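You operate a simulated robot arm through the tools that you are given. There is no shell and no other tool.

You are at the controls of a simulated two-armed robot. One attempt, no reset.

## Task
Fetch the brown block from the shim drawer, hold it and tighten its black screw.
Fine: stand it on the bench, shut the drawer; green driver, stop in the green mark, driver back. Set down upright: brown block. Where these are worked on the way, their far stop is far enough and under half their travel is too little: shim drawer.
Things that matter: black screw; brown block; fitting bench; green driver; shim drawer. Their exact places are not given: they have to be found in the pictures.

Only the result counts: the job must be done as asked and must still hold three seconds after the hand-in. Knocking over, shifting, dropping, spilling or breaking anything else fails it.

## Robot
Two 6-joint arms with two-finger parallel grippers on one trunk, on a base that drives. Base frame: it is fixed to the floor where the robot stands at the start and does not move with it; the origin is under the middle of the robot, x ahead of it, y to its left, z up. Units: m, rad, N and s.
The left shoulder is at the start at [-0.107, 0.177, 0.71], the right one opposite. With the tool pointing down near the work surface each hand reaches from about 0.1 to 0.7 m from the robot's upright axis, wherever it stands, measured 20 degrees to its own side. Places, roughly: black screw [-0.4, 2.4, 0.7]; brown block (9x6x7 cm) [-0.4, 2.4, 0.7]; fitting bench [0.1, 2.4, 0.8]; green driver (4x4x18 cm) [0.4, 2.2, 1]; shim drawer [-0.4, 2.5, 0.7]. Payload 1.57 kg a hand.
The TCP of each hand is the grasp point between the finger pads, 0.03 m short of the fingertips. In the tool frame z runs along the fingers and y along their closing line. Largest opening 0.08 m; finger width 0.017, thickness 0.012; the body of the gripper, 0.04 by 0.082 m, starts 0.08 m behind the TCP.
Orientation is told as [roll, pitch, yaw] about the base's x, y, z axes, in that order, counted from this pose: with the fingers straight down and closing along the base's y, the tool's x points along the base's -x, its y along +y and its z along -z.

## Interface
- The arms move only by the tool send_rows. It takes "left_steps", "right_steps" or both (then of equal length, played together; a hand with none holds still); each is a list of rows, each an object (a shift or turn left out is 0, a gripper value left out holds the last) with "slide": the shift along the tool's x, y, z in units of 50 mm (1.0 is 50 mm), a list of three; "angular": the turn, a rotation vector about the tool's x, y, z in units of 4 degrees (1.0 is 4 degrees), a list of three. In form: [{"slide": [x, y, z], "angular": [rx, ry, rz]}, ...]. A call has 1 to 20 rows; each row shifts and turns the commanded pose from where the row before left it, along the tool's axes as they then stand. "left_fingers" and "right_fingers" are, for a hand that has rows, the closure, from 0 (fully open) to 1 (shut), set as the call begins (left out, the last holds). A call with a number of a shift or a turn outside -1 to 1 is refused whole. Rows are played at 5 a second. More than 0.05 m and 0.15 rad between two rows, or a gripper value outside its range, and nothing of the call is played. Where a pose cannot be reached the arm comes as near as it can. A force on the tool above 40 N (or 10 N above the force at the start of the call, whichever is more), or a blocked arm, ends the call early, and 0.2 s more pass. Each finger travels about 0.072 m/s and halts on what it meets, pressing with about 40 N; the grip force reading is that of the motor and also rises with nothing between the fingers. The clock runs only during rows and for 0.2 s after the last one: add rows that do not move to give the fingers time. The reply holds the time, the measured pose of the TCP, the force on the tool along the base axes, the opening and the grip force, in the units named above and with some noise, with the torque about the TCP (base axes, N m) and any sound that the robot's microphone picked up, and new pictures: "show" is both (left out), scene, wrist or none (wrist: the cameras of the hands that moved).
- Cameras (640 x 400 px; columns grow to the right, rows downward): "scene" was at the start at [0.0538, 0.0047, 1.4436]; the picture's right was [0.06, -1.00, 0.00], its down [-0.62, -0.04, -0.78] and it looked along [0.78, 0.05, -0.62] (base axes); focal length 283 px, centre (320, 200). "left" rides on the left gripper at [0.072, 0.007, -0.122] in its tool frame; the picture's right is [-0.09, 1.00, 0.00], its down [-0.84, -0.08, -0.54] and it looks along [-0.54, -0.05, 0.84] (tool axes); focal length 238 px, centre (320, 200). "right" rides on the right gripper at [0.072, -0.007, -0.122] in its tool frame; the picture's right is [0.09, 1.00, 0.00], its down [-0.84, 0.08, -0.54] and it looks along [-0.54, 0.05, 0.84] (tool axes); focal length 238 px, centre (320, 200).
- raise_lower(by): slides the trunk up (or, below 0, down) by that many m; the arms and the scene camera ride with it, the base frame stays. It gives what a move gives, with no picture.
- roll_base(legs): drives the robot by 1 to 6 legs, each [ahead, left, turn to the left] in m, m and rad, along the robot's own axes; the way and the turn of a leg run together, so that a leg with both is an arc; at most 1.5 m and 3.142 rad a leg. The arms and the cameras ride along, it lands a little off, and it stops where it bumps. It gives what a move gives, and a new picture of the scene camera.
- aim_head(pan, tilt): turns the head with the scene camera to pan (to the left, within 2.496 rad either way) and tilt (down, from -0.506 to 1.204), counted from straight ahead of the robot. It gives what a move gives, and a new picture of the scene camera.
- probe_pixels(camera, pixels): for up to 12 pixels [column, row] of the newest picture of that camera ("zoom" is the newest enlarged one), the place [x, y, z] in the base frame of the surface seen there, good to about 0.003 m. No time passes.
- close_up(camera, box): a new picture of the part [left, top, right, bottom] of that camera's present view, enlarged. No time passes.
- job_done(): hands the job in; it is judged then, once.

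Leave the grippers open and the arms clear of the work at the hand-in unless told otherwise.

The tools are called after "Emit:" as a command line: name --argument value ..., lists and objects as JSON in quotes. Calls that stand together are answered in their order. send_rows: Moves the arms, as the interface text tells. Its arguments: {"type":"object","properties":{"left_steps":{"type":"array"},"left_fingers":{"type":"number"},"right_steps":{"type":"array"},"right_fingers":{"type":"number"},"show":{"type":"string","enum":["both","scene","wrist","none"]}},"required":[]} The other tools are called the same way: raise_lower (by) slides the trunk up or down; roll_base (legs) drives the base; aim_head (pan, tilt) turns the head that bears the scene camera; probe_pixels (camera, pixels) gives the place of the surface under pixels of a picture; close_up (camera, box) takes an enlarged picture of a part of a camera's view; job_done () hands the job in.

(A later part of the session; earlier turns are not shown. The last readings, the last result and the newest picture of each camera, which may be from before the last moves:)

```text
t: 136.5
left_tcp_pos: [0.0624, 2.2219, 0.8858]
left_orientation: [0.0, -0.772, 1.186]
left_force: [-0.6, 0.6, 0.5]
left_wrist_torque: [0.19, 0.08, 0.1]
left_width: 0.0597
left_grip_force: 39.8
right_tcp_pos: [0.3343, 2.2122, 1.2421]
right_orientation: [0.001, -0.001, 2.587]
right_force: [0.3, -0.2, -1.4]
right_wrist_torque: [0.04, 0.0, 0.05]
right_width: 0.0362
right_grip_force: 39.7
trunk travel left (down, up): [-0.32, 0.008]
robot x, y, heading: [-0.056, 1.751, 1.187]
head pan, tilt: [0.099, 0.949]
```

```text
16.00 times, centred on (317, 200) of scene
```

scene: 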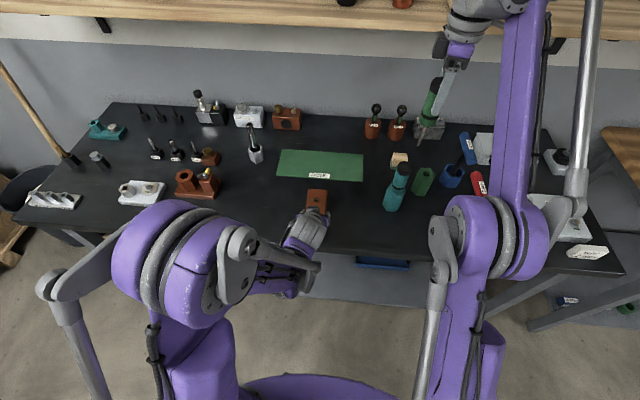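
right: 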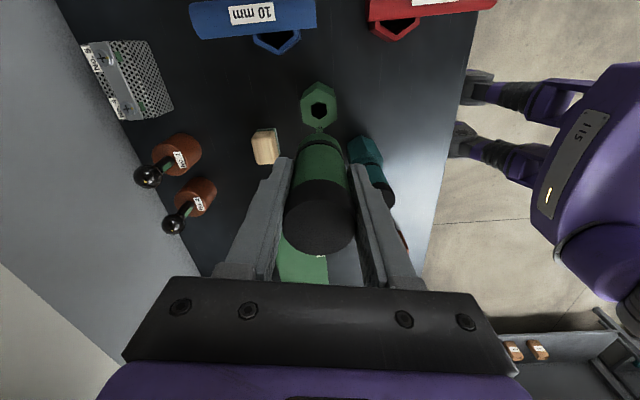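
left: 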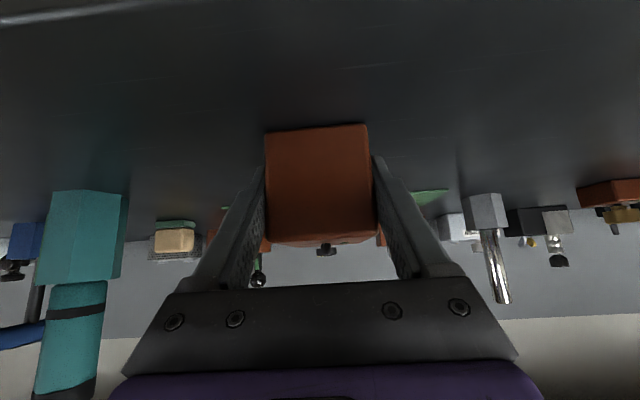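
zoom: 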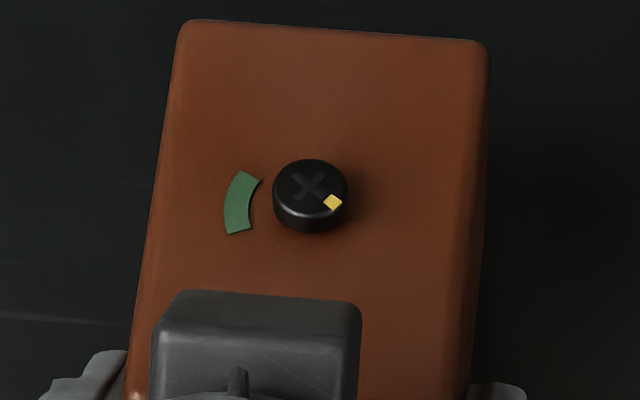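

Pointer is at about -41° and the green mark spans about 158°–210° (middle 184°), so about 135° clockwise is needed. Probe the screw centre now, then carry the driver over at constant height.

Emit:
probe_pixels --camera "zoom" --pixels '[[311, 182], [333, 202], [311, 170], [311, 196], [290, 185], [332, 185]]'

Emit:
send_rows --right_steps '[{"slide": [-0.797, 0.349, 0]}, {"slide": [-0.797, 0.349, 0]}, {"slide": [-0.797, 0.349, 0]}, {"slide": [-0.797, 0.349, 0]}, {"slide": [-0.797, 0.349, 0]}, {"slide": [-0.797, 0.349, 0]}, {}, {}]' --show "both"

```text
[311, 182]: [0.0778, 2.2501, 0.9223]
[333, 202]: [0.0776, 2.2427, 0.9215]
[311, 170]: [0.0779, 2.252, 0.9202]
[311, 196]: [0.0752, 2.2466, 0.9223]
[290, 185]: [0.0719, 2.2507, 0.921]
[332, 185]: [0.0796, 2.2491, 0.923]
```

```text
t: 138.3
left_tcp_pos: [0.0622, 2.2212, 0.8849]
left_orientation: [0.001, -0.773, 1.187]
left_force: [1.3, -1.0, -0.8]
left_wrist_torque: [0.0, 0.03, -0.01]
left_width: 0.0596
left_grip_force: 39.9
right_tcp_pos: [0.0762, 2.2533, 1.2438]
right_orientation: [0.0, 0.001, 2.585]
right_force: [0.1, -1.0, -1.8]
right_wrist_torque: [0.0, 0.01, 0.01]
right_width: 0.0361
right_grip_force: 39.4
trunk travel left (down, up): [-0.32, 0.008]
robot x, y, heading: [-0.0539, 1.7505, 1.192]
head pan, tilt: [0.099, 0.949]
```

scene: 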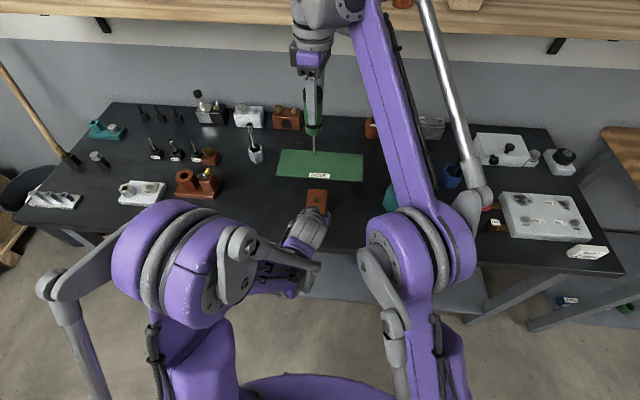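
right: 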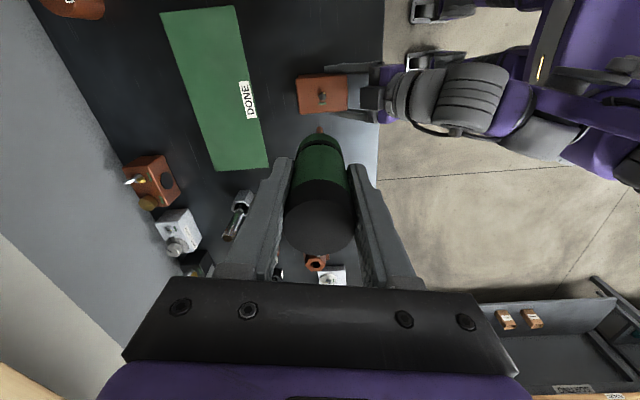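

The driver is over the block. If aligned, the screw should appear at about (320.3, 96.8) in the right wrist picture; I'll zoom there to compare, also for the tip's pixel.

Emit:
close_up --camera "right" --box '[290, 70, 354, 140]'

```text
5.71 times, centred on (322, 105) of right
```

zoom: 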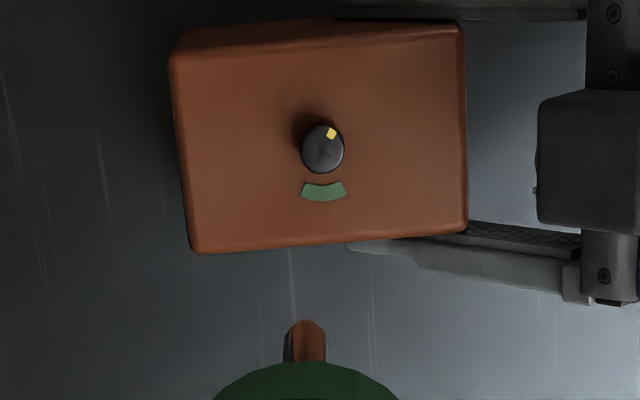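

Screw appears at (322.5, 95.9), tip at (319.4, 126): I need to move about x +2.3 mm, y +5 mm. I do that and descend 16 cm so the tip is ~1.5 cm above the screw.

Emit:
send_rows --right_steps '[{"slide": [0.046, 0.1, 0.4]}, {"slide": [0, 0, 0.6]}, {"slide": [0, 0, 0.6]}, {"slide": [0, 0, 0.6]}, {"slide": [0, 0, 0.6]}, {"slide": [0, 0, 0.4]}, {}, {}]' --show "both"

Emit:
close_up --camera "right" --box '[284, 80, 356, 150]'

Emit:
close_up --camera "scene" --box '[293, 165, 341, 215]'

```text
t: 140.1
left_tcp_pos: [0.063, 2.2221, 0.8846]
left_orientation: [0.001, -0.771, 1.187]
left_force: [0.2, -0.4, 0.0]
left_wrist_torque: [0.02, 0.05, 0.03]
left_width: 0.0598
left_grip_force: 40.1
right_tcp_pos: [0.0776, 2.2451, 1.0827]
right_orientation: [0.0, 0.001, 2.584]
right_force: [-0.5, 0.3, -1.7]
right_wrist_torque: [-0.01, -0.04, 0.0]
right_width: 0.0359
right_grip_force: 40.4
trunk travel left (down, up): [-0.32, 0.008]
robot x, y, heading: [-0.0541, 1.7552, 1.186]
head pan, tilt: [0.099, 0.949]
```

scene: 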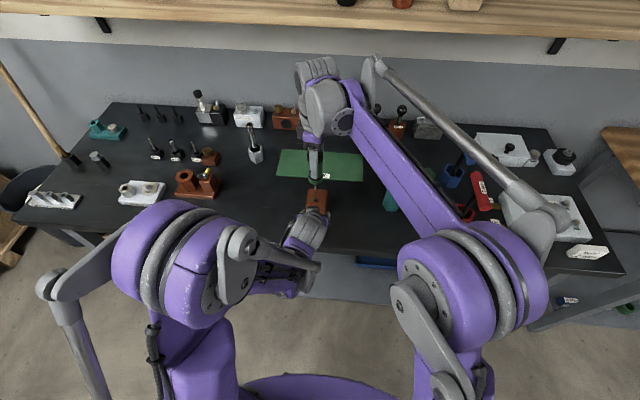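
right: 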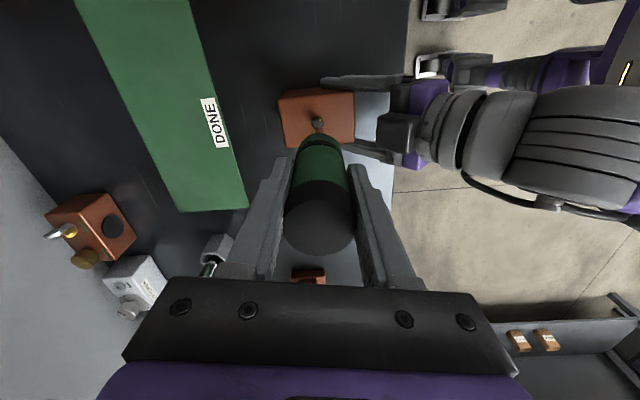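

```text
5.71 times, centred on (320, 115) of right
```

zoom: 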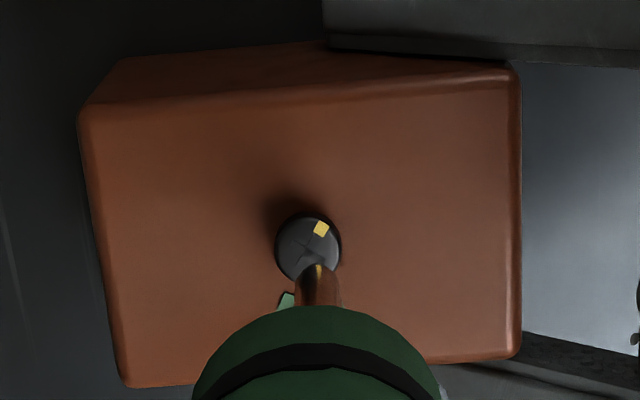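

```text
8.00 times, centred on (317, 190) of scene
```

zoom: 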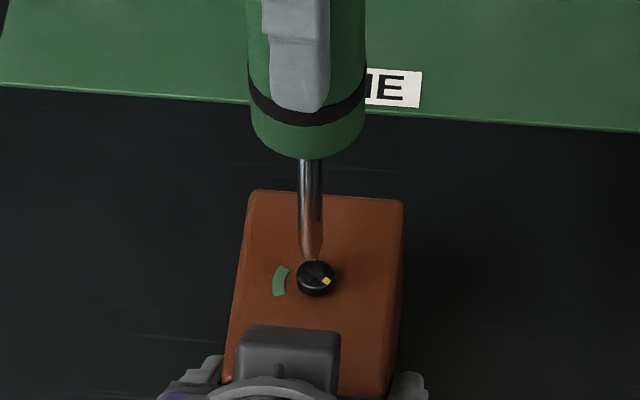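

The tip is ~1.5 cm above the screw; both views say it should go ~2.3 mm toward the wall and slightly left. I shift x -1.2 mm, y -2.2 mm and descend 1 cm, then look again.

Emit:
send_rows --right_steps '[{"slide": [-0.024, -0.044, 0]}, {"slide": [0, 0, 0.1]}, {"slide": [0, 0, 0.1]}, {}, {}]' --show "none"

Emit:
close_up --camera "right" --box '[296, 100, 344, 150]'

Emit:
close_up --camera "scene" --box '[301, 182, 333, 212]'

```text
t: 141.3
left_tcp_pos: [0.0631, 2.2217, 0.8852]
left_orientation: [-0.001, -0.77, 1.186]
left_force: [-0.9, -1.4, 0.1]
left_wrist_torque: [0.05, 0.07, 0.07]
left_width: 0.0599
left_grip_force: 40.4
right_tcp_pos: [0.0753, 2.2476, 1.0717]
right_orientation: [-0.001, 0.0, 2.584]
right_force: [0.0, 0.5, -1.4]
right_wrist_torque: [0.0, -0.01, 0.0]
right_width: 0.0357
right_grip_force: 39.9
trunk travel left (down, up): [-0.32, 0.008]
robot x, y, heading: [-0.054, 1.7478, 1.186]
head pan, tilt: [0.099, 0.949]
```

```text
8.00 times, centred on (320, 125) of right
```

zoom: 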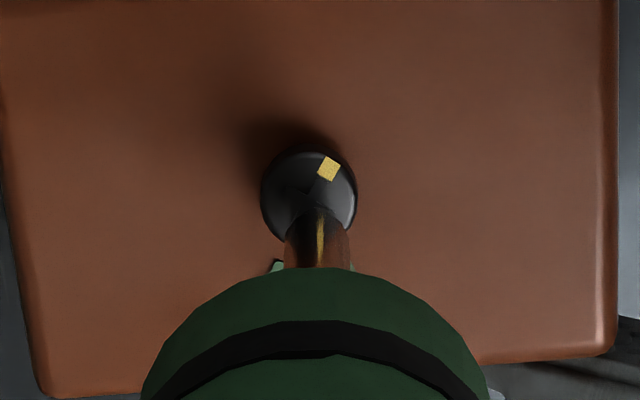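

```text
13.33 times, centred on (317, 197) of scene
```

zoom: 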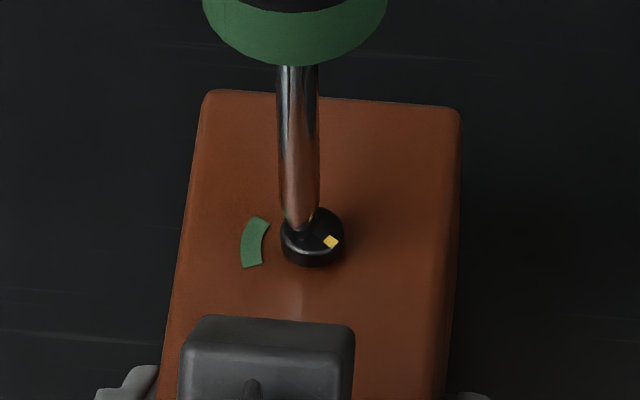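

Zoom in harder in both views on the tip and screw.

Emit:
close_up --camera "scene" --box '[310, 192, 324, 206]'

Emit:
probe_pixels --camera "zoom" --pixels '[[200, 200], [250, 240], [300, 150], [350, 250]]'

Emit:
close_up --camera "right" --box '[309, 114, 331, 136]'

```text
16.00 times, centred on (317, 199) of scene
```

zoom: 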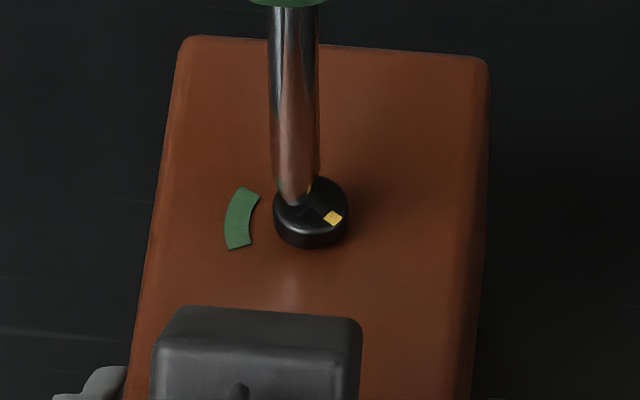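

```text
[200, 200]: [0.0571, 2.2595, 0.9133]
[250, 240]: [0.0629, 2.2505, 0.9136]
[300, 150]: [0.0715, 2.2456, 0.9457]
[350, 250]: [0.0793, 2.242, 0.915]
```

```text
16.00 times, centred on (320, 125) of right
```

zoom: 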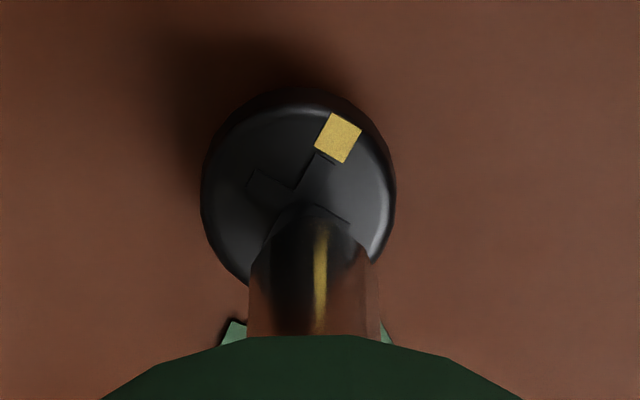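

From the wrist zoom: shaft axis at the tip projects at about (312,240) while the screw cross is at (299,199); the scene view also says the tip is a bit left/front. I'll shift x +1.9 mm, y -1.6 mm and recheck.

Emit:
send_rows --right_steps '[{"slide": [0.038, -0.032, 0]}, {}, {}]' --show "none"

Emit:
close_up --camera "right" --box '[309, 114, 331, 136]'

Emit:
close_up --camera "scene" --box '[310, 192, 324, 206]'

```text
t: 142.1
left_tcp_pos: [0.0625, 2.2218, 0.8854]
left_orientation: [0.001, -0.772, 1.187]
left_force: [-0.5, 0.3, -0.2]
left_wrist_torque: [0.06, 0.03, 0.03]
left_width: 0.0597
left_grip_force: 39.5
right_tcp_pos: [0.0786, 2.2463, 1.0725]
right_orientation: [-0.001, 0.0, 2.585]
right_force: [-0.8, -0.2, -1.9]
right_wrist_torque: [0.02, -0.01, 0.0]
right_width: 0.0358
right_grip_force: 39.6
trunk travel left (down, up): [-0.32, 0.008]
robot x, y, heading: [-0.0553, 1.754, 1.187]
head pan, tilt: [0.099, 0.949]
```

```text
16.00 times, centred on (320, 125) of right
```

zoom: 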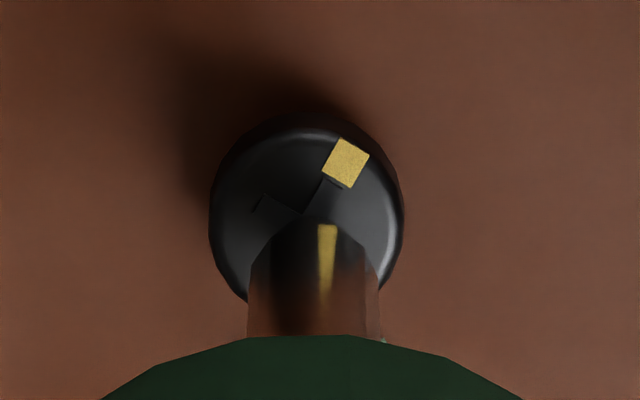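

```text
16.00 times, centred on (317, 199) of scene
```

zoom: 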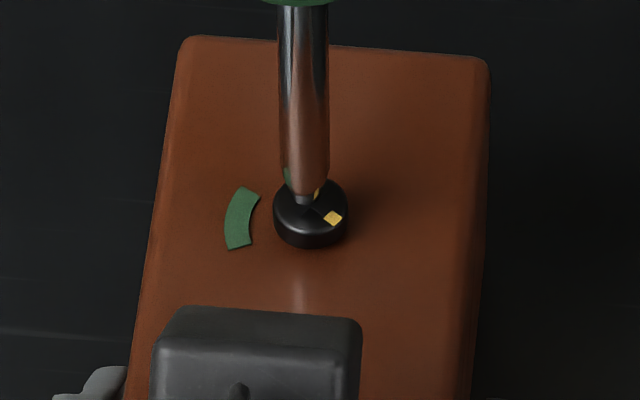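

Nearly aligned; the tip seems just above the head. Shift x +0.8 mm, y -0.9 mm, then lower in 1 mm steps while watching the force.

Emit:
send_rows --right_steps '[{"slide": [0.015, -0.018, 0]}, {"slide": [0, 0, 0.02]}, {"slide": [0, 0, 0.02]}, {}]' --show "none"

Emit:
close_up --camera "right" --box '[309, 114, 331, 136]'

Emit:
close_up --camera "scene" --box '[310, 192, 324, 206]'

```text
t: 143.1
left_tcp_pos: [0.0629, 2.2219, 0.8863]
left_orientation: [0.0, -0.771, 1.184]
left_force: [0.7, 0.3, -0.3]
left_wrist_torque: [0.05, 0.05, 0.01]
left_width: 0.0597
left_grip_force: 39.8
right_tcp_pos: [0.0779, 2.2484, 1.0687]
right_orientation: [0.0, 0.001, 2.586]
right_force: [0.3, 1.1, -1.8]
right_wrist_torque: [-0.01, 0.02, 0.03]
right_width: 0.0359
right_grip_force: 40.2
trunk travel left (down, up): [-0.32, 0.008]
robot x, y, heading: [-0.0563, 1.754, 1.19]
head pan, tilt: [0.099, 0.949]
```

```text
16.00 times, centred on (320, 125) of right
```

zoom: 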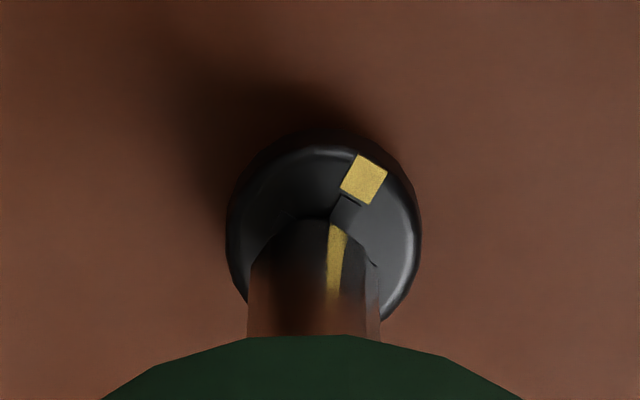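

```text
16.00 times, centred on (317, 199) of scene
```

zoom: 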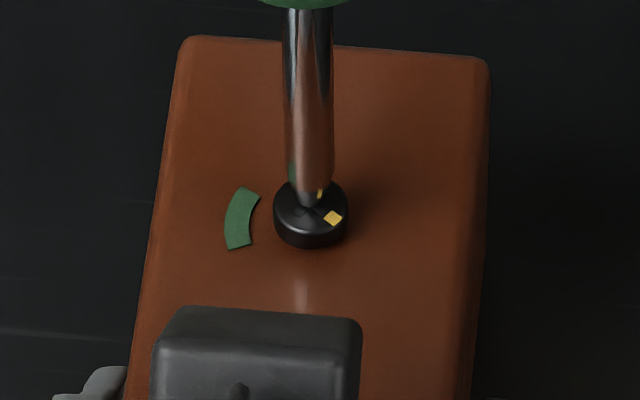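

Tip is within ~1 mm. Fine shift y +0.4 mm and lower 1 mm steps ×3.

Emit:
send_rows --right_steps '[{"slide": [0, 0.008, 0.02]}, {"slide": [0, 0, 0.02]}, {"slide": [0, 0, 0.02]}, {}]' --show "none"

Emit:
close_up --camera "right" --box '[309, 114, 331, 136]'

Emit:
close_up --camera "scene" --box '[310, 192, 324, 206]'

```text
t: 144.1
left_tcp_pos: [0.0632, 2.2221, 0.8851]
left_orientation: [0.0, -0.771, 1.188]
left_force: [0.4, 0.7, -0.6]
left_wrist_torque: [0.08, 0.06, 0.07]
left_width: 0.0596
left_grip_force: 39.3
right_tcp_pos: [0.0792, 2.2488, 1.0671]
right_orientation: [0.0, -0.002, 2.585]
right_force: [-0.5, 0.0, -0.9]
right_wrist_torque: [-0.05, 0.04, 0.0]
right_width: 0.0356
right_grip_force: 39.6
trunk travel left (down, up): [-0.32, 0.008]
robot x, y, heading: [-0.0541, 1.7535, 1.185]
head pan, tilt: [0.099, 0.949]
```

```text
16.00 times, centred on (320, 125) of right
```

zoom: 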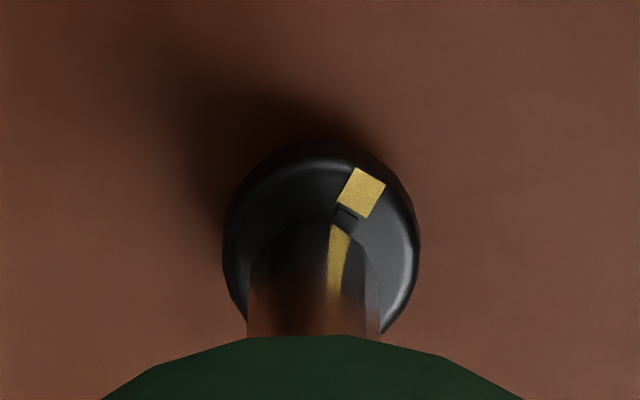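

```text
16.00 times, centred on (317, 199) of scene
```

zoom: 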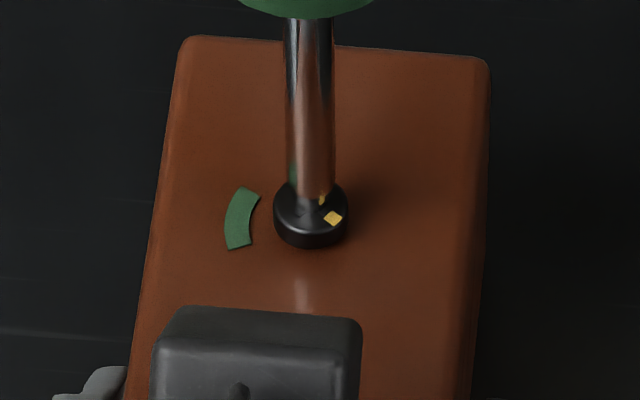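

The shaft is centred on the head in the scene view. Continue lowering by 1 mm steps.

Emit:
send_rows --right_steps '[{"slide": [0, 0.006, 0.02]}, {"slide": [0, 0, 0.02]}, {}]' --show "none"

Emit:
close_up --camera "scene" --box '[310, 192, 324, 206]'

```text
t: 144.8
left_tcp_pos: [0.0632, 2.2224, 0.8857]
left_orientation: [0.0, -0.77, 1.186]
left_force: [1.6, 2.2, 1.9]
left_wrist_torque: [0.95, -0.19, -0.05]
left_width: 0.0597
left_grip_force: 40.1
right_tcp_pos: [0.0781, 2.2469, 1.0671]
right_orientation: [0.0, 0.001, 2.586]
right_force: [0.0, 2.6, 8.0]
right_wrist_torque: [0.27, 0.06, -0.01]
right_width: 0.0359
right_grip_force: 40.0
trunk travel left (down, up): [-0.32, 0.008]
robot x, y, heading: [-0.0579, 1.7518, 1.186]
head pan, tilt: [0.099, 0.949]
stopped in row 3 (right hand): the force on the tool passed its limit at 42 N (the readings are from after the stop); the commanded pose is now the measured one
```

```text
16.00 times, centred on (317, 199) of scene
```

zoom: 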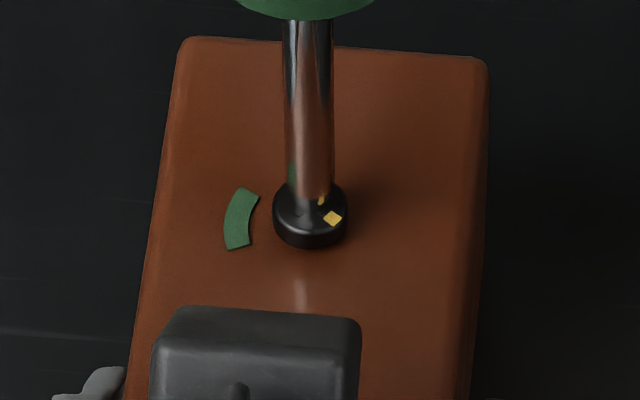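

Contact: the tip sits on/in the screw (force spike, now ~10 N pressing). The tip is offset about (-2.7,-1.0) mm in the tool frame, so I compensate a tiny slide with every turn step. First turn 16° clockwise and look whether the pointer follows.

Emit:
send_rows --right_steps '[{"slide": [-0.0014, 0.0038, 0], "angular": [0, 0, 1]}, {"slide": [-0.0014, 0.0038, 0], "angular": [0, 0, 1]}, {"slide": [-0.0014, 0.0038, 0], "angular": [0, 0, 1]}, {"slide": [-0.0014, 0.0038, 0], "angular": [0, 0, 1]}, {}]' --show "none"

Emit:
close_up --camera "scene" --box '[310, 192, 324, 206]'

Emit:
close_up --camera "right" --box '[309, 114, 331, 136]'

```text
t: 146.0
left_tcp_pos: [0.0625, 2.2205, 0.8861]
left_orientation: [0.0, -0.769, 1.187]
left_force: [4.0, 11.7, 0.5]
left_wrist_torque: [1.02, -0.34, 0.01]
left_width: 0.0599
left_grip_force: 40.0
right_tcp_pos: [0.0778, 2.2464, 1.066]
right_orientation: [-0.003, 0.0, 2.304]
right_force: [0.3, -5.3, 24.9]
right_wrist_torque: [-0.64, 0.06, -0.01]
right_width: 0.0355
right_grip_force: 40.0
trunk travel left (down, up): [-0.32, 0.008]
robot x, y, heading: [-0.0556, 1.748, 1.19]
head pan, tilt: [0.099, 0.949]
```

```text
16.00 times, centred on (317, 199) of scene
```

zoom: 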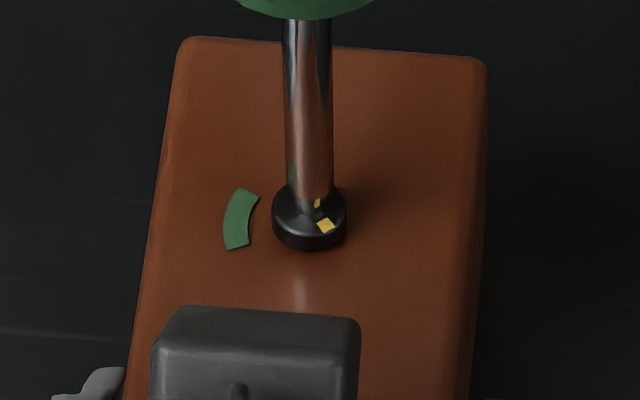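

```text
16.00 times, centred on (320, 125) of right
```

zoom: 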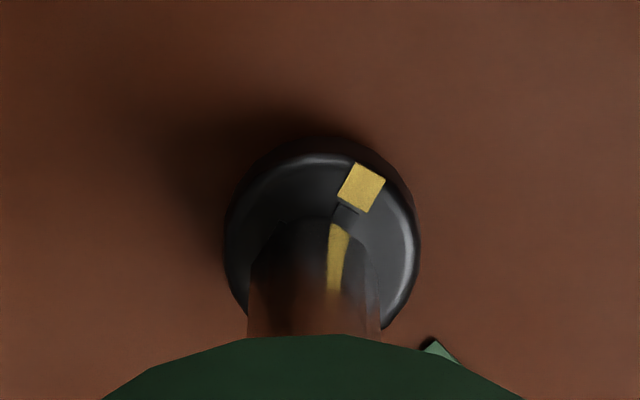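

The screw follows: pointer moved from (333,218) to (326,226) clockwise. Vertical force is 25 N and the block is pushed ~10 N toward the wall, so I relieve 0.4 mm up and 0.5 mm back, then turn 24° more.

Emit:
send_rows --right_steps '[{"slide": [0.0044, 0.009, -0.008]}, {"slide": [-0.0014, 0.0038, 0], "angular": [0, 0, 1]}, {"slide": [-0.0014, 0.0038, 0], "angular": [0, 0, 1]}, {"slide": [-0.0014, 0.0038, 0], "angular": [0, 0, 1]}, {"slide": [-0.0014, 0.0038, 0], "angular": [0, 0, 1]}, {"slide": [-0.0014, 0.0038, 0], "angular": [0, 0, 1]}, {"slide": [-0.0014, 0.0038, 0], "angular": [0, 0, 1]}, {}]' --show "none"

Emit:
close_up --camera "scene" --box '[310, 192, 324, 206]'

Emit:
close_up --camera "right" --box '[309, 114, 331, 136]'

```text
t: 147.8
left_tcp_pos: [0.0614, 2.2212, 0.8858]
left_orientation: [0.001, -0.771, 1.187]
left_force: [1.8, 6.0, 23.4]
left_wrist_torque: [0.52, 0.0, -0.1]
left_width: 0.0599
left_grip_force: 40.0
right_tcp_pos: [0.076, 2.2455, 1.0677]
right_orientation: [0.0, -0.002, 1.886]
right_force: [-0.1, 0.0, -2.1]
right_wrist_torque: [-0.01, 0.02, -0.05]
right_width: 0.0356
right_grip_force: 40.2
trunk travel left (down, up): [-0.32, 0.008]
robot x, y, heading: [-0.0532, 1.7515, 1.192]
head pan, tilt: [0.099, 0.949]
```

```text
16.00 times, centred on (317, 199) of scene
```

zoom: 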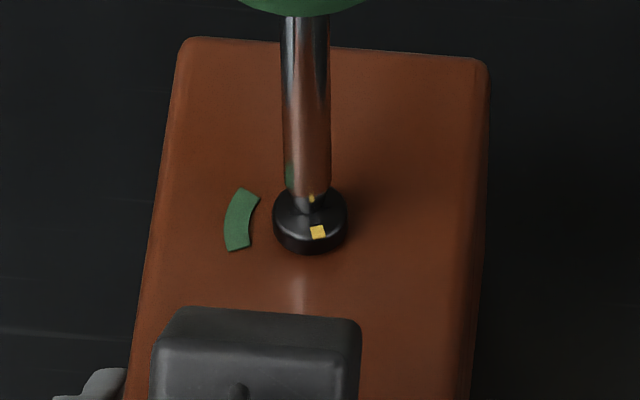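

```text
16.00 times, centred on (320, 125) of right
```

zoom: 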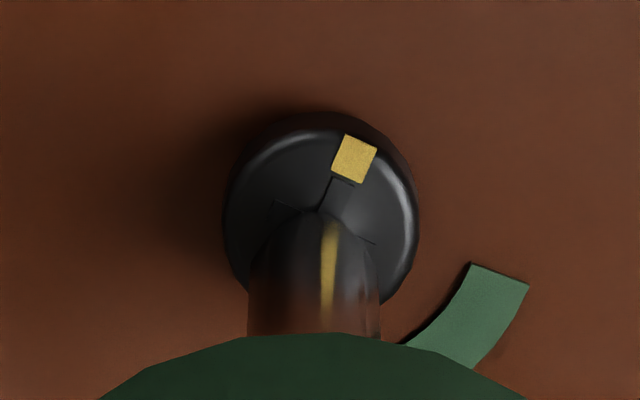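

The screw keeps following (in the wrist view the pointer stays fixed relative to the tool; the green mark now shows at right). Contact is light now, so I lower 0.5 mm and turn 32° more.

Emit:
send_rows --right_steps '[{"slide": [0, 0, 0.01]}, {"slide": [-0.0014, 0.0038, 0], "angular": [0, 0, 1]}, {"slide": [-0.0014, 0.0038, 0], "angular": [0, 0, 1]}, {"slide": [-0.0014, 0.0038, 0], "angular": [0, 0, 1]}, {"slide": [-0.0014, 0.0038, 0], "angular": [0, 0, 1]}, {}]' --show "none"

Emit:
close_up --camera "scene" --box '[310, 192, 324, 206]'

Emit:
close_up --camera "right" --box '[309, 114, 331, 136]'

```text
t: 149.2
left_tcp_pos: [0.0627, 2.2205, 0.8862]
left_orientation: [0.0, -0.769, 1.186]
left_force: [5.7, 13.9, 6.3]
left_wrist_torque: [0.39, 0.0, 0.02]
left_width: 0.0596
left_grip_force: 40.5
right_tcp_pos: [0.0745, 2.2454, 1.0665]
right_orientation: [0.0, -0.002, 1.607]
right_force: [-3.5, -4.8, 21.2]
right_wrist_torque: [-0.61, 0.42, 0.01]
right_width: 0.0356
right_grip_force: 40.2
trunk travel left (down, up): [-0.32, 0.008]
robot x, y, heading: [-0.0552, 1.7485, 1.189]
head pan, tilt: [0.099, 0.949]
```

```text
16.00 times, centred on (317, 199) of scene
```

zoom: 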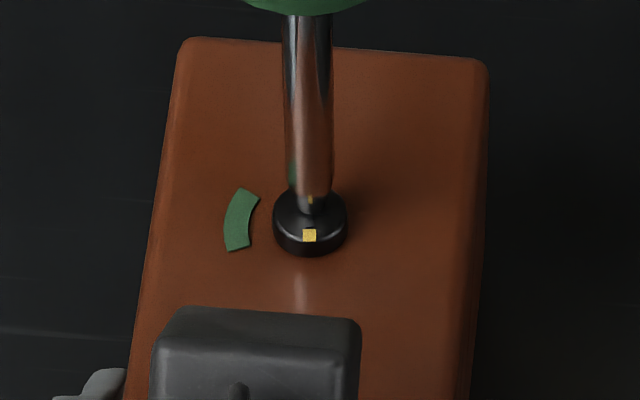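

```text
16.00 times, centred on (320, 125) of right
```

zoom: 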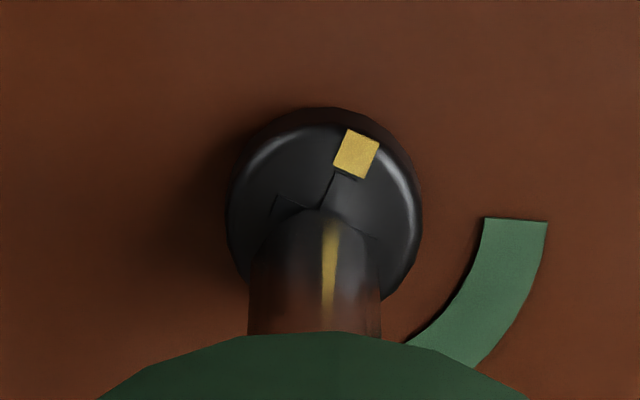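

Pointer is now straight toward the front (scene (309,235)). From the wrist view the near end of the green mark is about 72° further and its middle about 95°. The tip drifted ~1.5 mm off the screw centre, so I lift 1 mm, shift x +1.3 mm, y +0.6 mm, lower 0.7 mm, and turn 32° with updated compensation.

Emit:
send_rows --right_steps '[{"slide": [0, 0, -0.02]}, {"slide": [0.026, 0.012, 0]}, {"slide": [0, 0, 0.014]}, {"slide": [0.001, 0.0045, 0], "angular": [0, 0, 1]}, {"slide": [0.001, 0.0045, 0], "angular": [0, 0, 1]}, {"slide": [0.001, 0.0045, 0], "angular": [0, 0, 1]}, {"slide": [0.001, 0.0045, 0], "angular": [0, 0, 1]}, {}]' --show "none"

Emit:
close_up --camera "scene" --box '[310, 192, 324, 206]'

Emit:
close_up --camera "right" --box '[309, 114, 331, 136]'

```text
t: 151.0
left_tcp_pos: [0.063, 2.2197, 0.8854]
left_orientation: [-0.001, -0.771, 1.187]
left_force: [1.6, 4.9, 22.6]
left_wrist_torque: [-0.14, -0.02, 0.11]
left_width: 0.0598
left_grip_force: 39.5
right_tcp_pos: [0.0749, 2.2442, 1.0665]
right_orientation: [0.0, 0.001, 1.328]
right_force: [1.9, 0.1, 0.9]
right_wrist_torque: [0.0, -0.11, 0.01]
right_width: 0.0353
right_grip_force: 39.9
trunk travel left (down, up): [-0.32, 0.008]
robot x, y, heading: [-0.0536, 1.7509, 1.186]
head pan, tilt: [0.099, 0.949]
```

```text
16.00 times, centred on (317, 199) of scene
```

zoom: 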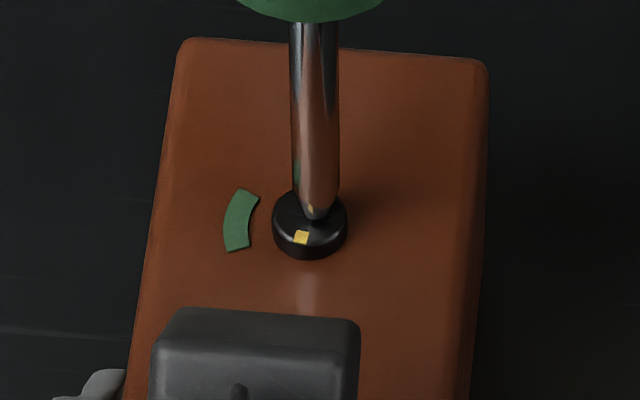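

```text
16.00 times, centred on (320, 125) of right
```

zoom: 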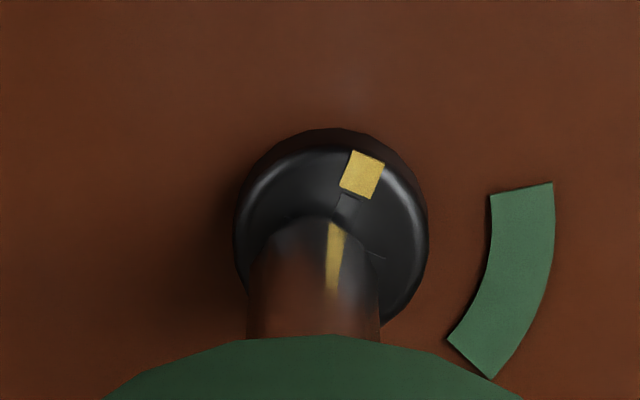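

Good: pointer moved on to (301,237). Tip is ~1 mm right of the centre, so I shift y +1.0 mm, lower 0.2 mm and turn 20° more.

Emit:
send_rows --right_steps '[{"slide": [0, 0.02, 0]}, {"slide": [0, 0, 0.004]}, {"slide": [0, 0.0042, 0], "angular": [0, 0, 1]}, {"slide": [0, 0.0042, 0], "angular": [0, 0, 1]}, {"slide": [0, 0.0042, 0], "angular": [0, 0, 1]}, {"slide": [0, 0.0042, 0], "angular": [0, 0, 1]}, {"slide": [0, 0.0042, 0], "angular": [0, 0, 1]}, {}]' --show "none"

Emit:
close_up --camera "scene" --box '[310, 192, 324, 206]'

Emit:
close_up --camera "right" --box '[309, 114, 331, 136]'

```text
t: 152.8
left_tcp_pos: [0.0624, 2.2198, 0.8852]
left_orientation: [0.0, -0.77, 1.187]
left_force: [4.6, 5.3, -0.2]
left_wrist_torque: [0.39, 0.03, -0.12]
left_width: 0.0599
left_grip_force: 39.5
right_tcp_pos: [0.0713, 2.2458, 1.0667]
right_orientation: [0.0, -0.002, 0.978]
right_force: [-2.8, 0.5, 25.7]
right_wrist_torque: [0.29, 0.4, 0.01]
right_width: 0.0355
right_grip_force: 40.2
trunk travel left (down, up): [-0.32, 0.008]
robot x, y, heading: [-0.0533, 1.7489, 1.181]
head pan, tilt: [0.099, 0.949]
```

```text
16.00 times, centred on (317, 199) of scene
```

zoom: 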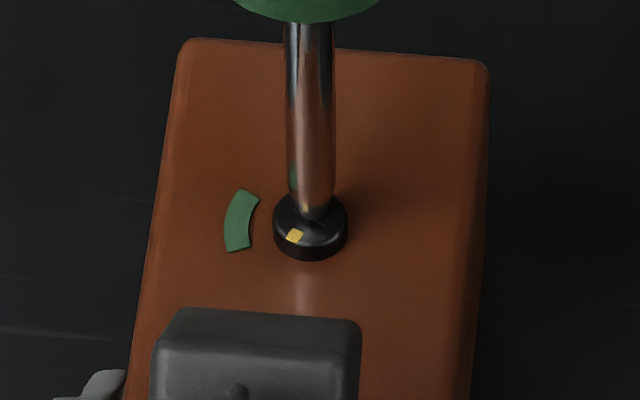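

```text
16.00 times, centred on (320, 125) of right
```

zoom: 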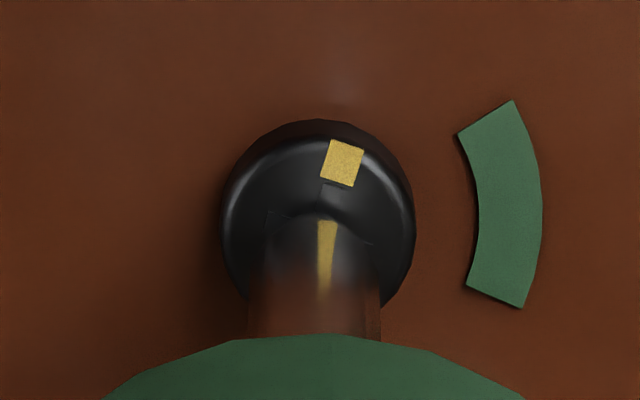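

The screw lagged a little when contact was light (moved ~14° of 20°). From the wrist view: pointer at 20°, mark spans 65°–119° in the tool frame, so ~72° remain to its middle. With ~25 N pressing now, I nudge x +0.6, y +0.4 mm and turn 24° more.

Emit:
send_rows --right_steps '[{"slide": [0.012, 0.008, -0.002]}, {"slide": [0, 0.0042, 0], "angular": [0, 0, 1]}, {"slide": [0, 0.0042, 0], "angular": [0, 0, 1]}, {"slide": [0, 0.0042, 0], "angular": [0, 0, 1]}, {"slide": [0, 0.0042, 0], "angular": [0, 0, 1]}, {"slide": [0, 0.0042, 0], "angular": [0, 0, 1]}, {"slide": [0, 0.0042, 0], "angular": [0, 0, 1]}, {}]' --show "none"

Emit:
close_up --camera "scene" --box '[310, 192, 324, 206]'

Emit:
close_up --camera "right" --box '[309, 114, 331, 136]'

```text
t: 154.6
left_tcp_pos: [0.063, 2.2203, 0.8853]
left_orientation: [0.0, -0.769, 1.186]
left_force: [1.2, -1.8, 16.5]
left_wrist_torque: [-0.33, 0.12, -0.05]
left_width: 0.0599
left_grip_force: 39.7
right_tcp_pos: [0.0694, 2.2458, 1.066]
right_orientation: [0.0, -0.002, 0.557]
right_force: [-0.3, 1.8, -0.7]
right_wrist_torque: [0.27, 0.03, 0.0]
right_width: 0.0349
right_grip_force: 40.0
trunk travel left (down, up): [-0.32, 0.008]
robot x, y, heading: [-0.0503, 1.7535, 1.184]
head pan, tilt: [0.099, 0.949]
```

```text
16.00 times, centred on (317, 199) of scene
```

zoom: 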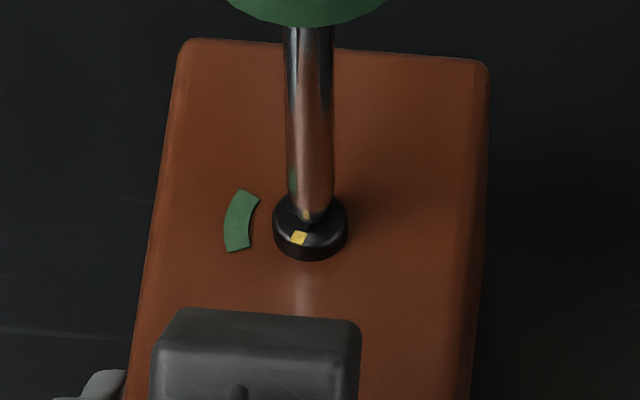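

```text
16.00 times, centred on (320, 125) of right
```

zoom: 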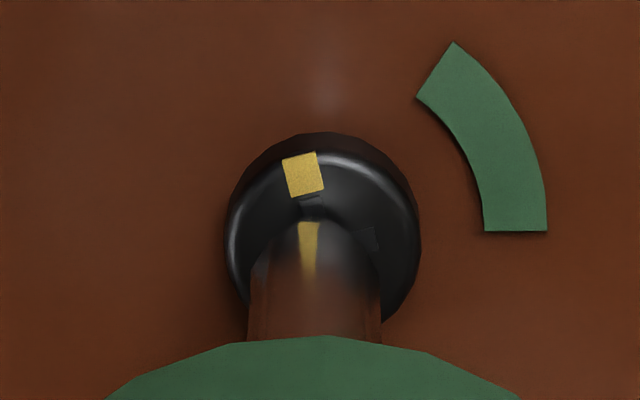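

The driver lost contact (force ≈ 0) and slipped; the screw stayed near -101°. I'll lift 4 mm, turn the tool back 45° ccw so the bit sits in the cross as at the first engagement, and re-centre.

Emit:
send_rows --right_steps '[{"slide": [0, 0, -0.08]}, {"slide": [0, -0.0042, 0], "angular": [0, 0, -1]}, {"slide": [0, -0.0042, 0], "angular": [0, 0, -1]}, {"slide": [0, -0.0042, 0], "angular": [0, 0, -1]}, {"slide": [0, -0.0042, 0], "angular": [0, 0, -1]}, {"slide": [0, -0.0042, 0], "angular": [0, 0, -1]}, {"slide": [0, -0.0042, 0], "angular": [0, 0, -1]}, {"slide": [0, -0.0042, 0], "angular": [0, 0, -1]}, {"slide": [0, -0.0042, 0], "angular": [0, 0, -1]}, {"slide": [0, -0.0042, 0], "angular": [0, 0, -1]}, {"slide": [0, -0.0042, 0], "angular": [0, 0, -1]}, {"slide": [0, -0.0042, 0], "angular": [0, 0, -1.0]}, {}, {}]' --show "none"

Emit:
close_up --camera "scene" --box '[310, 192, 324, 206]'

Emit:
close_up --camera "right" --box '[309, 114, 331, 136]'

```text
t: 157.6
left_tcp_pos: [0.0619, 2.2209, 0.8855]
left_orientation: [0.001, -0.769, 1.186]
left_force: [-1.5, -4.5, 11.8]
left_wrist_torque: [0.01, -0.08, 0.03]
left_width: 0.0598
left_grip_force: 39.6
right_tcp_pos: [0.0717, 2.244, 1.0713]
right_orientation: [0.0, -0.002, 1.328]
right_force: [1.0, 1.4, -2.6]
right_wrist_torque: [0.11, -0.13, -0.01]
right_width: 0.0351
right_grip_force: 39.9
trunk travel left (down, up): [-0.32, 0.008]
robot x, y, heading: [-0.0548, 1.7523, 1.188]
head pan, tilt: [0.099, 0.949]
```

```text
16.00 times, centred on (317, 199) of scene
```

zoom: 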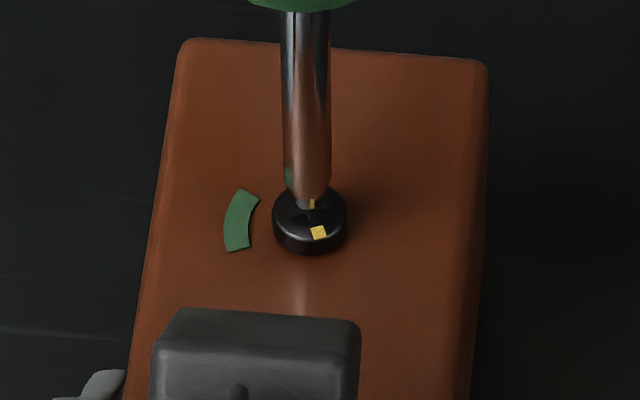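

```text
16.00 times, centred on (320, 125) of right
```

zoom: 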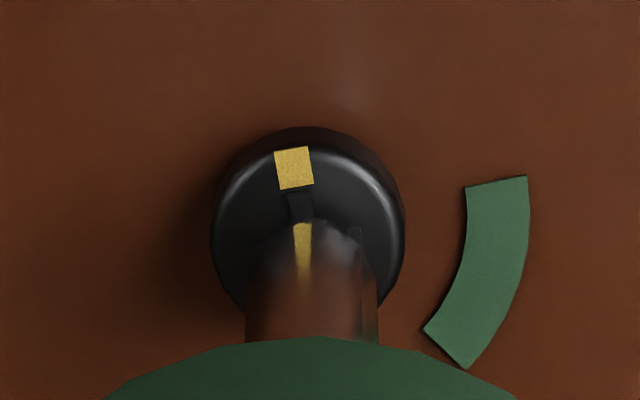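

Interesting: the screw followed the driver back ccw too (pointer again at ~-73° and at -14° in the tool frame), so the bit is still seated even 4 mm up; the earlier slip was likely the handle turning in the grip or the bit hopping. I lower 4 mm to seat it firmly, then turn in small checked portions.

Emit:
send_rows --right_steps '[{"slide": [0, 0, 0.04]}, {"slide": [0, 0, 0.04]}, {"slide": [0, 0, 0.01]}, {}]' --show "none"

```text
t: 158.6
left_tcp_pos: [0.0628, 2.221, 0.8858]
left_orientation: [0.0, -0.769, 1.187]
left_force: [0.5, -2.3, 1.9]
left_wrist_torque: [0.31, -0.12, -0.08]
left_width: 0.0599
left_grip_force: 39.9
right_tcp_pos: [0.0721, 2.2441, 1.0658]
right_orientation: [0.0, -0.003, 1.328]
right_force: [0.1, 1.3, 11.0]
right_wrist_torque: [0.18, -0.05, -0.03]
right_width: 0.035
right_grip_force: 40.1
trunk travel left (down, up): [-0.32, 0.008]
robot x, y, heading: [-0.0547, 1.7504, 1.194]
head pan, tilt: [0.099, 0.949]
```

Pressing ~13 N. Turn 16° clockwise and check.

Emit:
send_rows --right_steps '[{"slide": [0, 0.0042, 0.001], "angular": [0, 0, 1]}, {"slide": [0, 0.0042, 0.001], "angular": [0, 0, 1]}, {"slide": [0, 0.0042, 0.001], "angular": [0, 0, 1]}, {"slide": [0, 0.0042, 0.001], "angular": [0, 0, 1]}]' --show "none"

Emit:
close_up --camera "scene" --box '[310, 192, 324, 206]'

Emit:
close_up --camera "right" --box '[309, 114, 331, 136]'

```text
t: 159.6
left_tcp_pos: [0.0634, 2.2195, 0.8852]
left_orientation: [0.0, -0.769, 1.188]
left_force: [1.3, -0.4, 8.9]
left_wrist_torque: [-0.15, 0.17, 0.06]
left_width: 0.06
left_grip_force: 39.9
right_tcp_pos: [0.0716, 2.2437, 1.0671]
right_orientation: [0.0, -0.003, 1.077]
right_force: [0.7, 0.9, 9.2]
right_wrist_torque: [0.09, 0.03, 0.0]
right_width: 0.035
right_grip_force: 39.4
trunk travel left (down, up): [-0.32, 0.008]
robot x, y, heading: [-0.0549, 1.7505, 1.191]
head pan, tilt: [0.099, 0.949]
stopped in row 4 (right hand): the force on the tool passed its limit at 41 N (the readings are from after the stop); the commanded pose is now the measured one
```

```text
16.00 times, centred on (317, 199) of scene
```

zoom: 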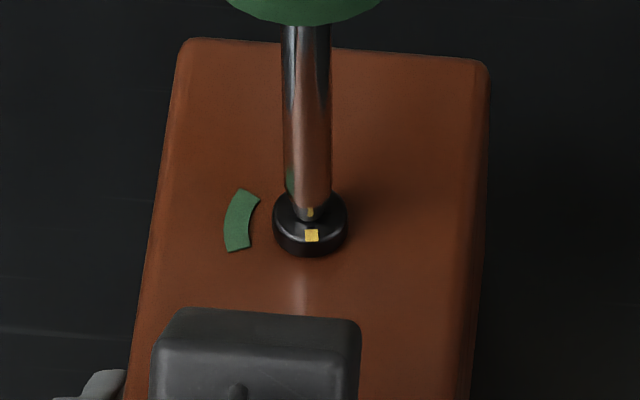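

```text
16.00 times, centred on (320, 125) of right
```

zoom: 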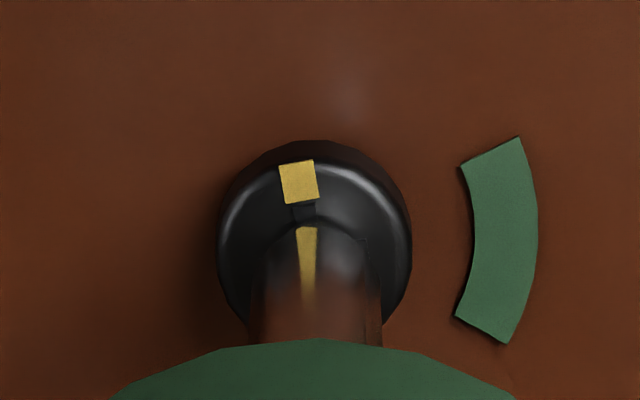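

Follows well (pointer still at -14° in the tool frame), only a vertical force spike ended it. Since the bit stays engaged when raised a bit, I raise 1.5 mm and turn 24° without axial load.

Emit:
send_rows --right_steps '[{"slide": [0, 0, -0.03]}, {"slide": [0, 0.0042, 0], "angular": [0, 0, 0.8]}, {"slide": [0, 0.0034, 0], "angular": [0, 0, 0.8]}, {"slide": [0, 0.0034, 0], "angular": [0, 0, 0.8]}, {"slide": [0, 0.0034, 0], "angular": [0, 0, 0.8]}, {"slide": [0, 0.0034, 0], "angular": [0, 0, 0.8]}, {"slide": [0, 0.0034, 0], "angular": [0, 0, 0.8]}, {"slide": [0, 0.0034, 0], "angular": [0, 0, 0.8]}]' --show "none"

Emit:
close_up --camera "scene" --box '[310, 192, 324, 206]'

Emit:
close_up --camera "right" --box '[309, 114, 331, 136]'

```text
t: 161.4
left_tcp_pos: [0.0634, 2.2202, 0.8843]
left_orientation: [0.0, -0.769, 1.186]
left_force: [-0.9, -0.5, 19.1]
left_wrist_torque: [0.33, -0.1, -0.05]
left_width: 0.0597
left_grip_force: 40.4
right_tcp_pos: [0.0699, 2.2439, 1.0676]
right_orientation: [0.001, 0.0, 0.686]
right_force: [-1.1, 1.3, -1.6]
right_wrist_torque: [0.08, 0.13, -0.03]
right_width: 0.0348
right_grip_force: 40.0
trunk travel left (down, up): [-0.32, 0.008]
robot x, y, heading: [-0.0549, 1.7528, 1.19]
head pan, tilt: [0.099, 0.949]
```

```text
16.00 times, centred on (317, 199) of scene
```

zoom: 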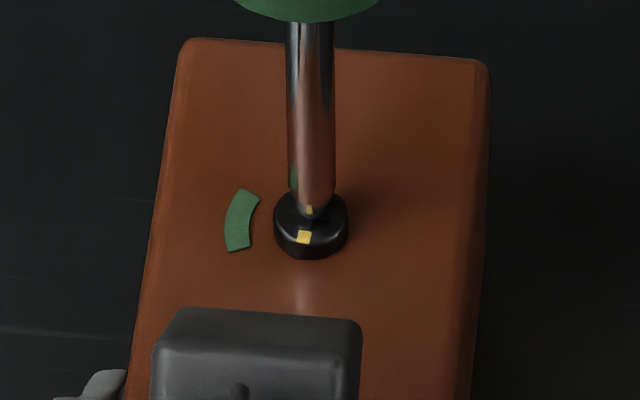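

```text
16.00 times, centred on (320, 125) of right
```

zoom: 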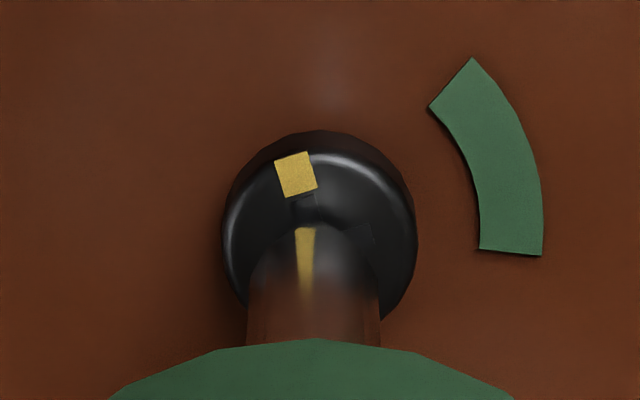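

Progress 17° of 22°: without axial load the bit lags. I'll press again (lower ~1.7 mm) and turn slowly, 2° per row, 20° in all.

Emit:
send_rows --right_steps '[{"slide": [0.005, 0.005, 0.02]}, {"slide": [0, 0, 0.012]}, {"slide": [0, 0.0021, 0], "angular": [0, 0, 0.5]}, {"slide": [0, 0.0021, 0], "angular": [0, 0, 0.5]}, {"slide": [0, 0.0021, 0], "angular": [0, 0, 0.5]}, {"slide": [0, 0.0021, 0], "angular": [0, 0, 0.5]}, {"slide": [0, 0.0021, 0], "angular": [0, 0, 0.5]}, {"slide": [0, 0.0021, 0], "angular": [0, 0, 0.5]}]' --show "none"

Emit:
close_up --camera "scene" --box '[310, 192, 324, 206]'

Emit:
close_up --camera "right" --box '[309, 114, 331, 136]'

```text
t: 163.2
left_tcp_pos: [0.0633, 2.2204, 0.8857]
left_orientation: [0.001, -0.767, 1.187]
left_force: [2.6, 0.6, 9.4]
left_wrist_torque: [0.35, -0.04, -0.08]
left_width: 0.0598
left_grip_force: 40.0
right_tcp_pos: [0.0695, 2.2454, 1.0666]
right_orientation: [0.001, -0.003, 0.476]
right_force: [-1.0, 5.0, 17.0]
right_wrist_torque: [0.67, 0.2, 0.03]
right_width: 0.0351
right_grip_force: 40.0
trunk travel left (down, up): [-0.32, 0.008]
robot x, y, heading: [-0.0556, 1.751, 1.182]
head pan, tilt: [0.099, 0.949]
```

```text
16.00 times, centred on (317, 199) of scene
```

zoom: 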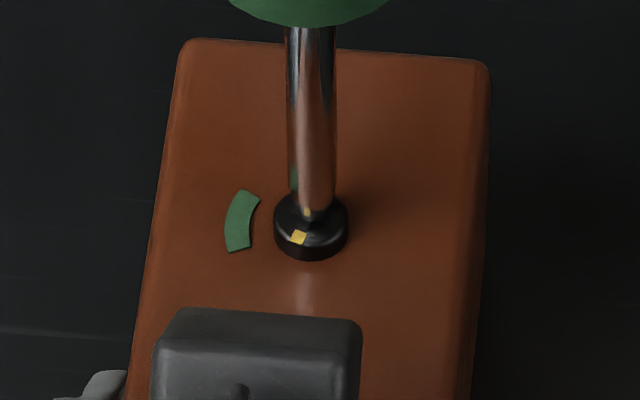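

```text
16.00 times, centred on (320, 125) of right
```

zoom: 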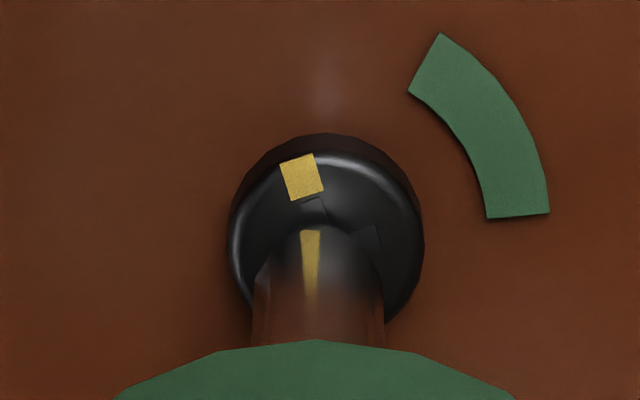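

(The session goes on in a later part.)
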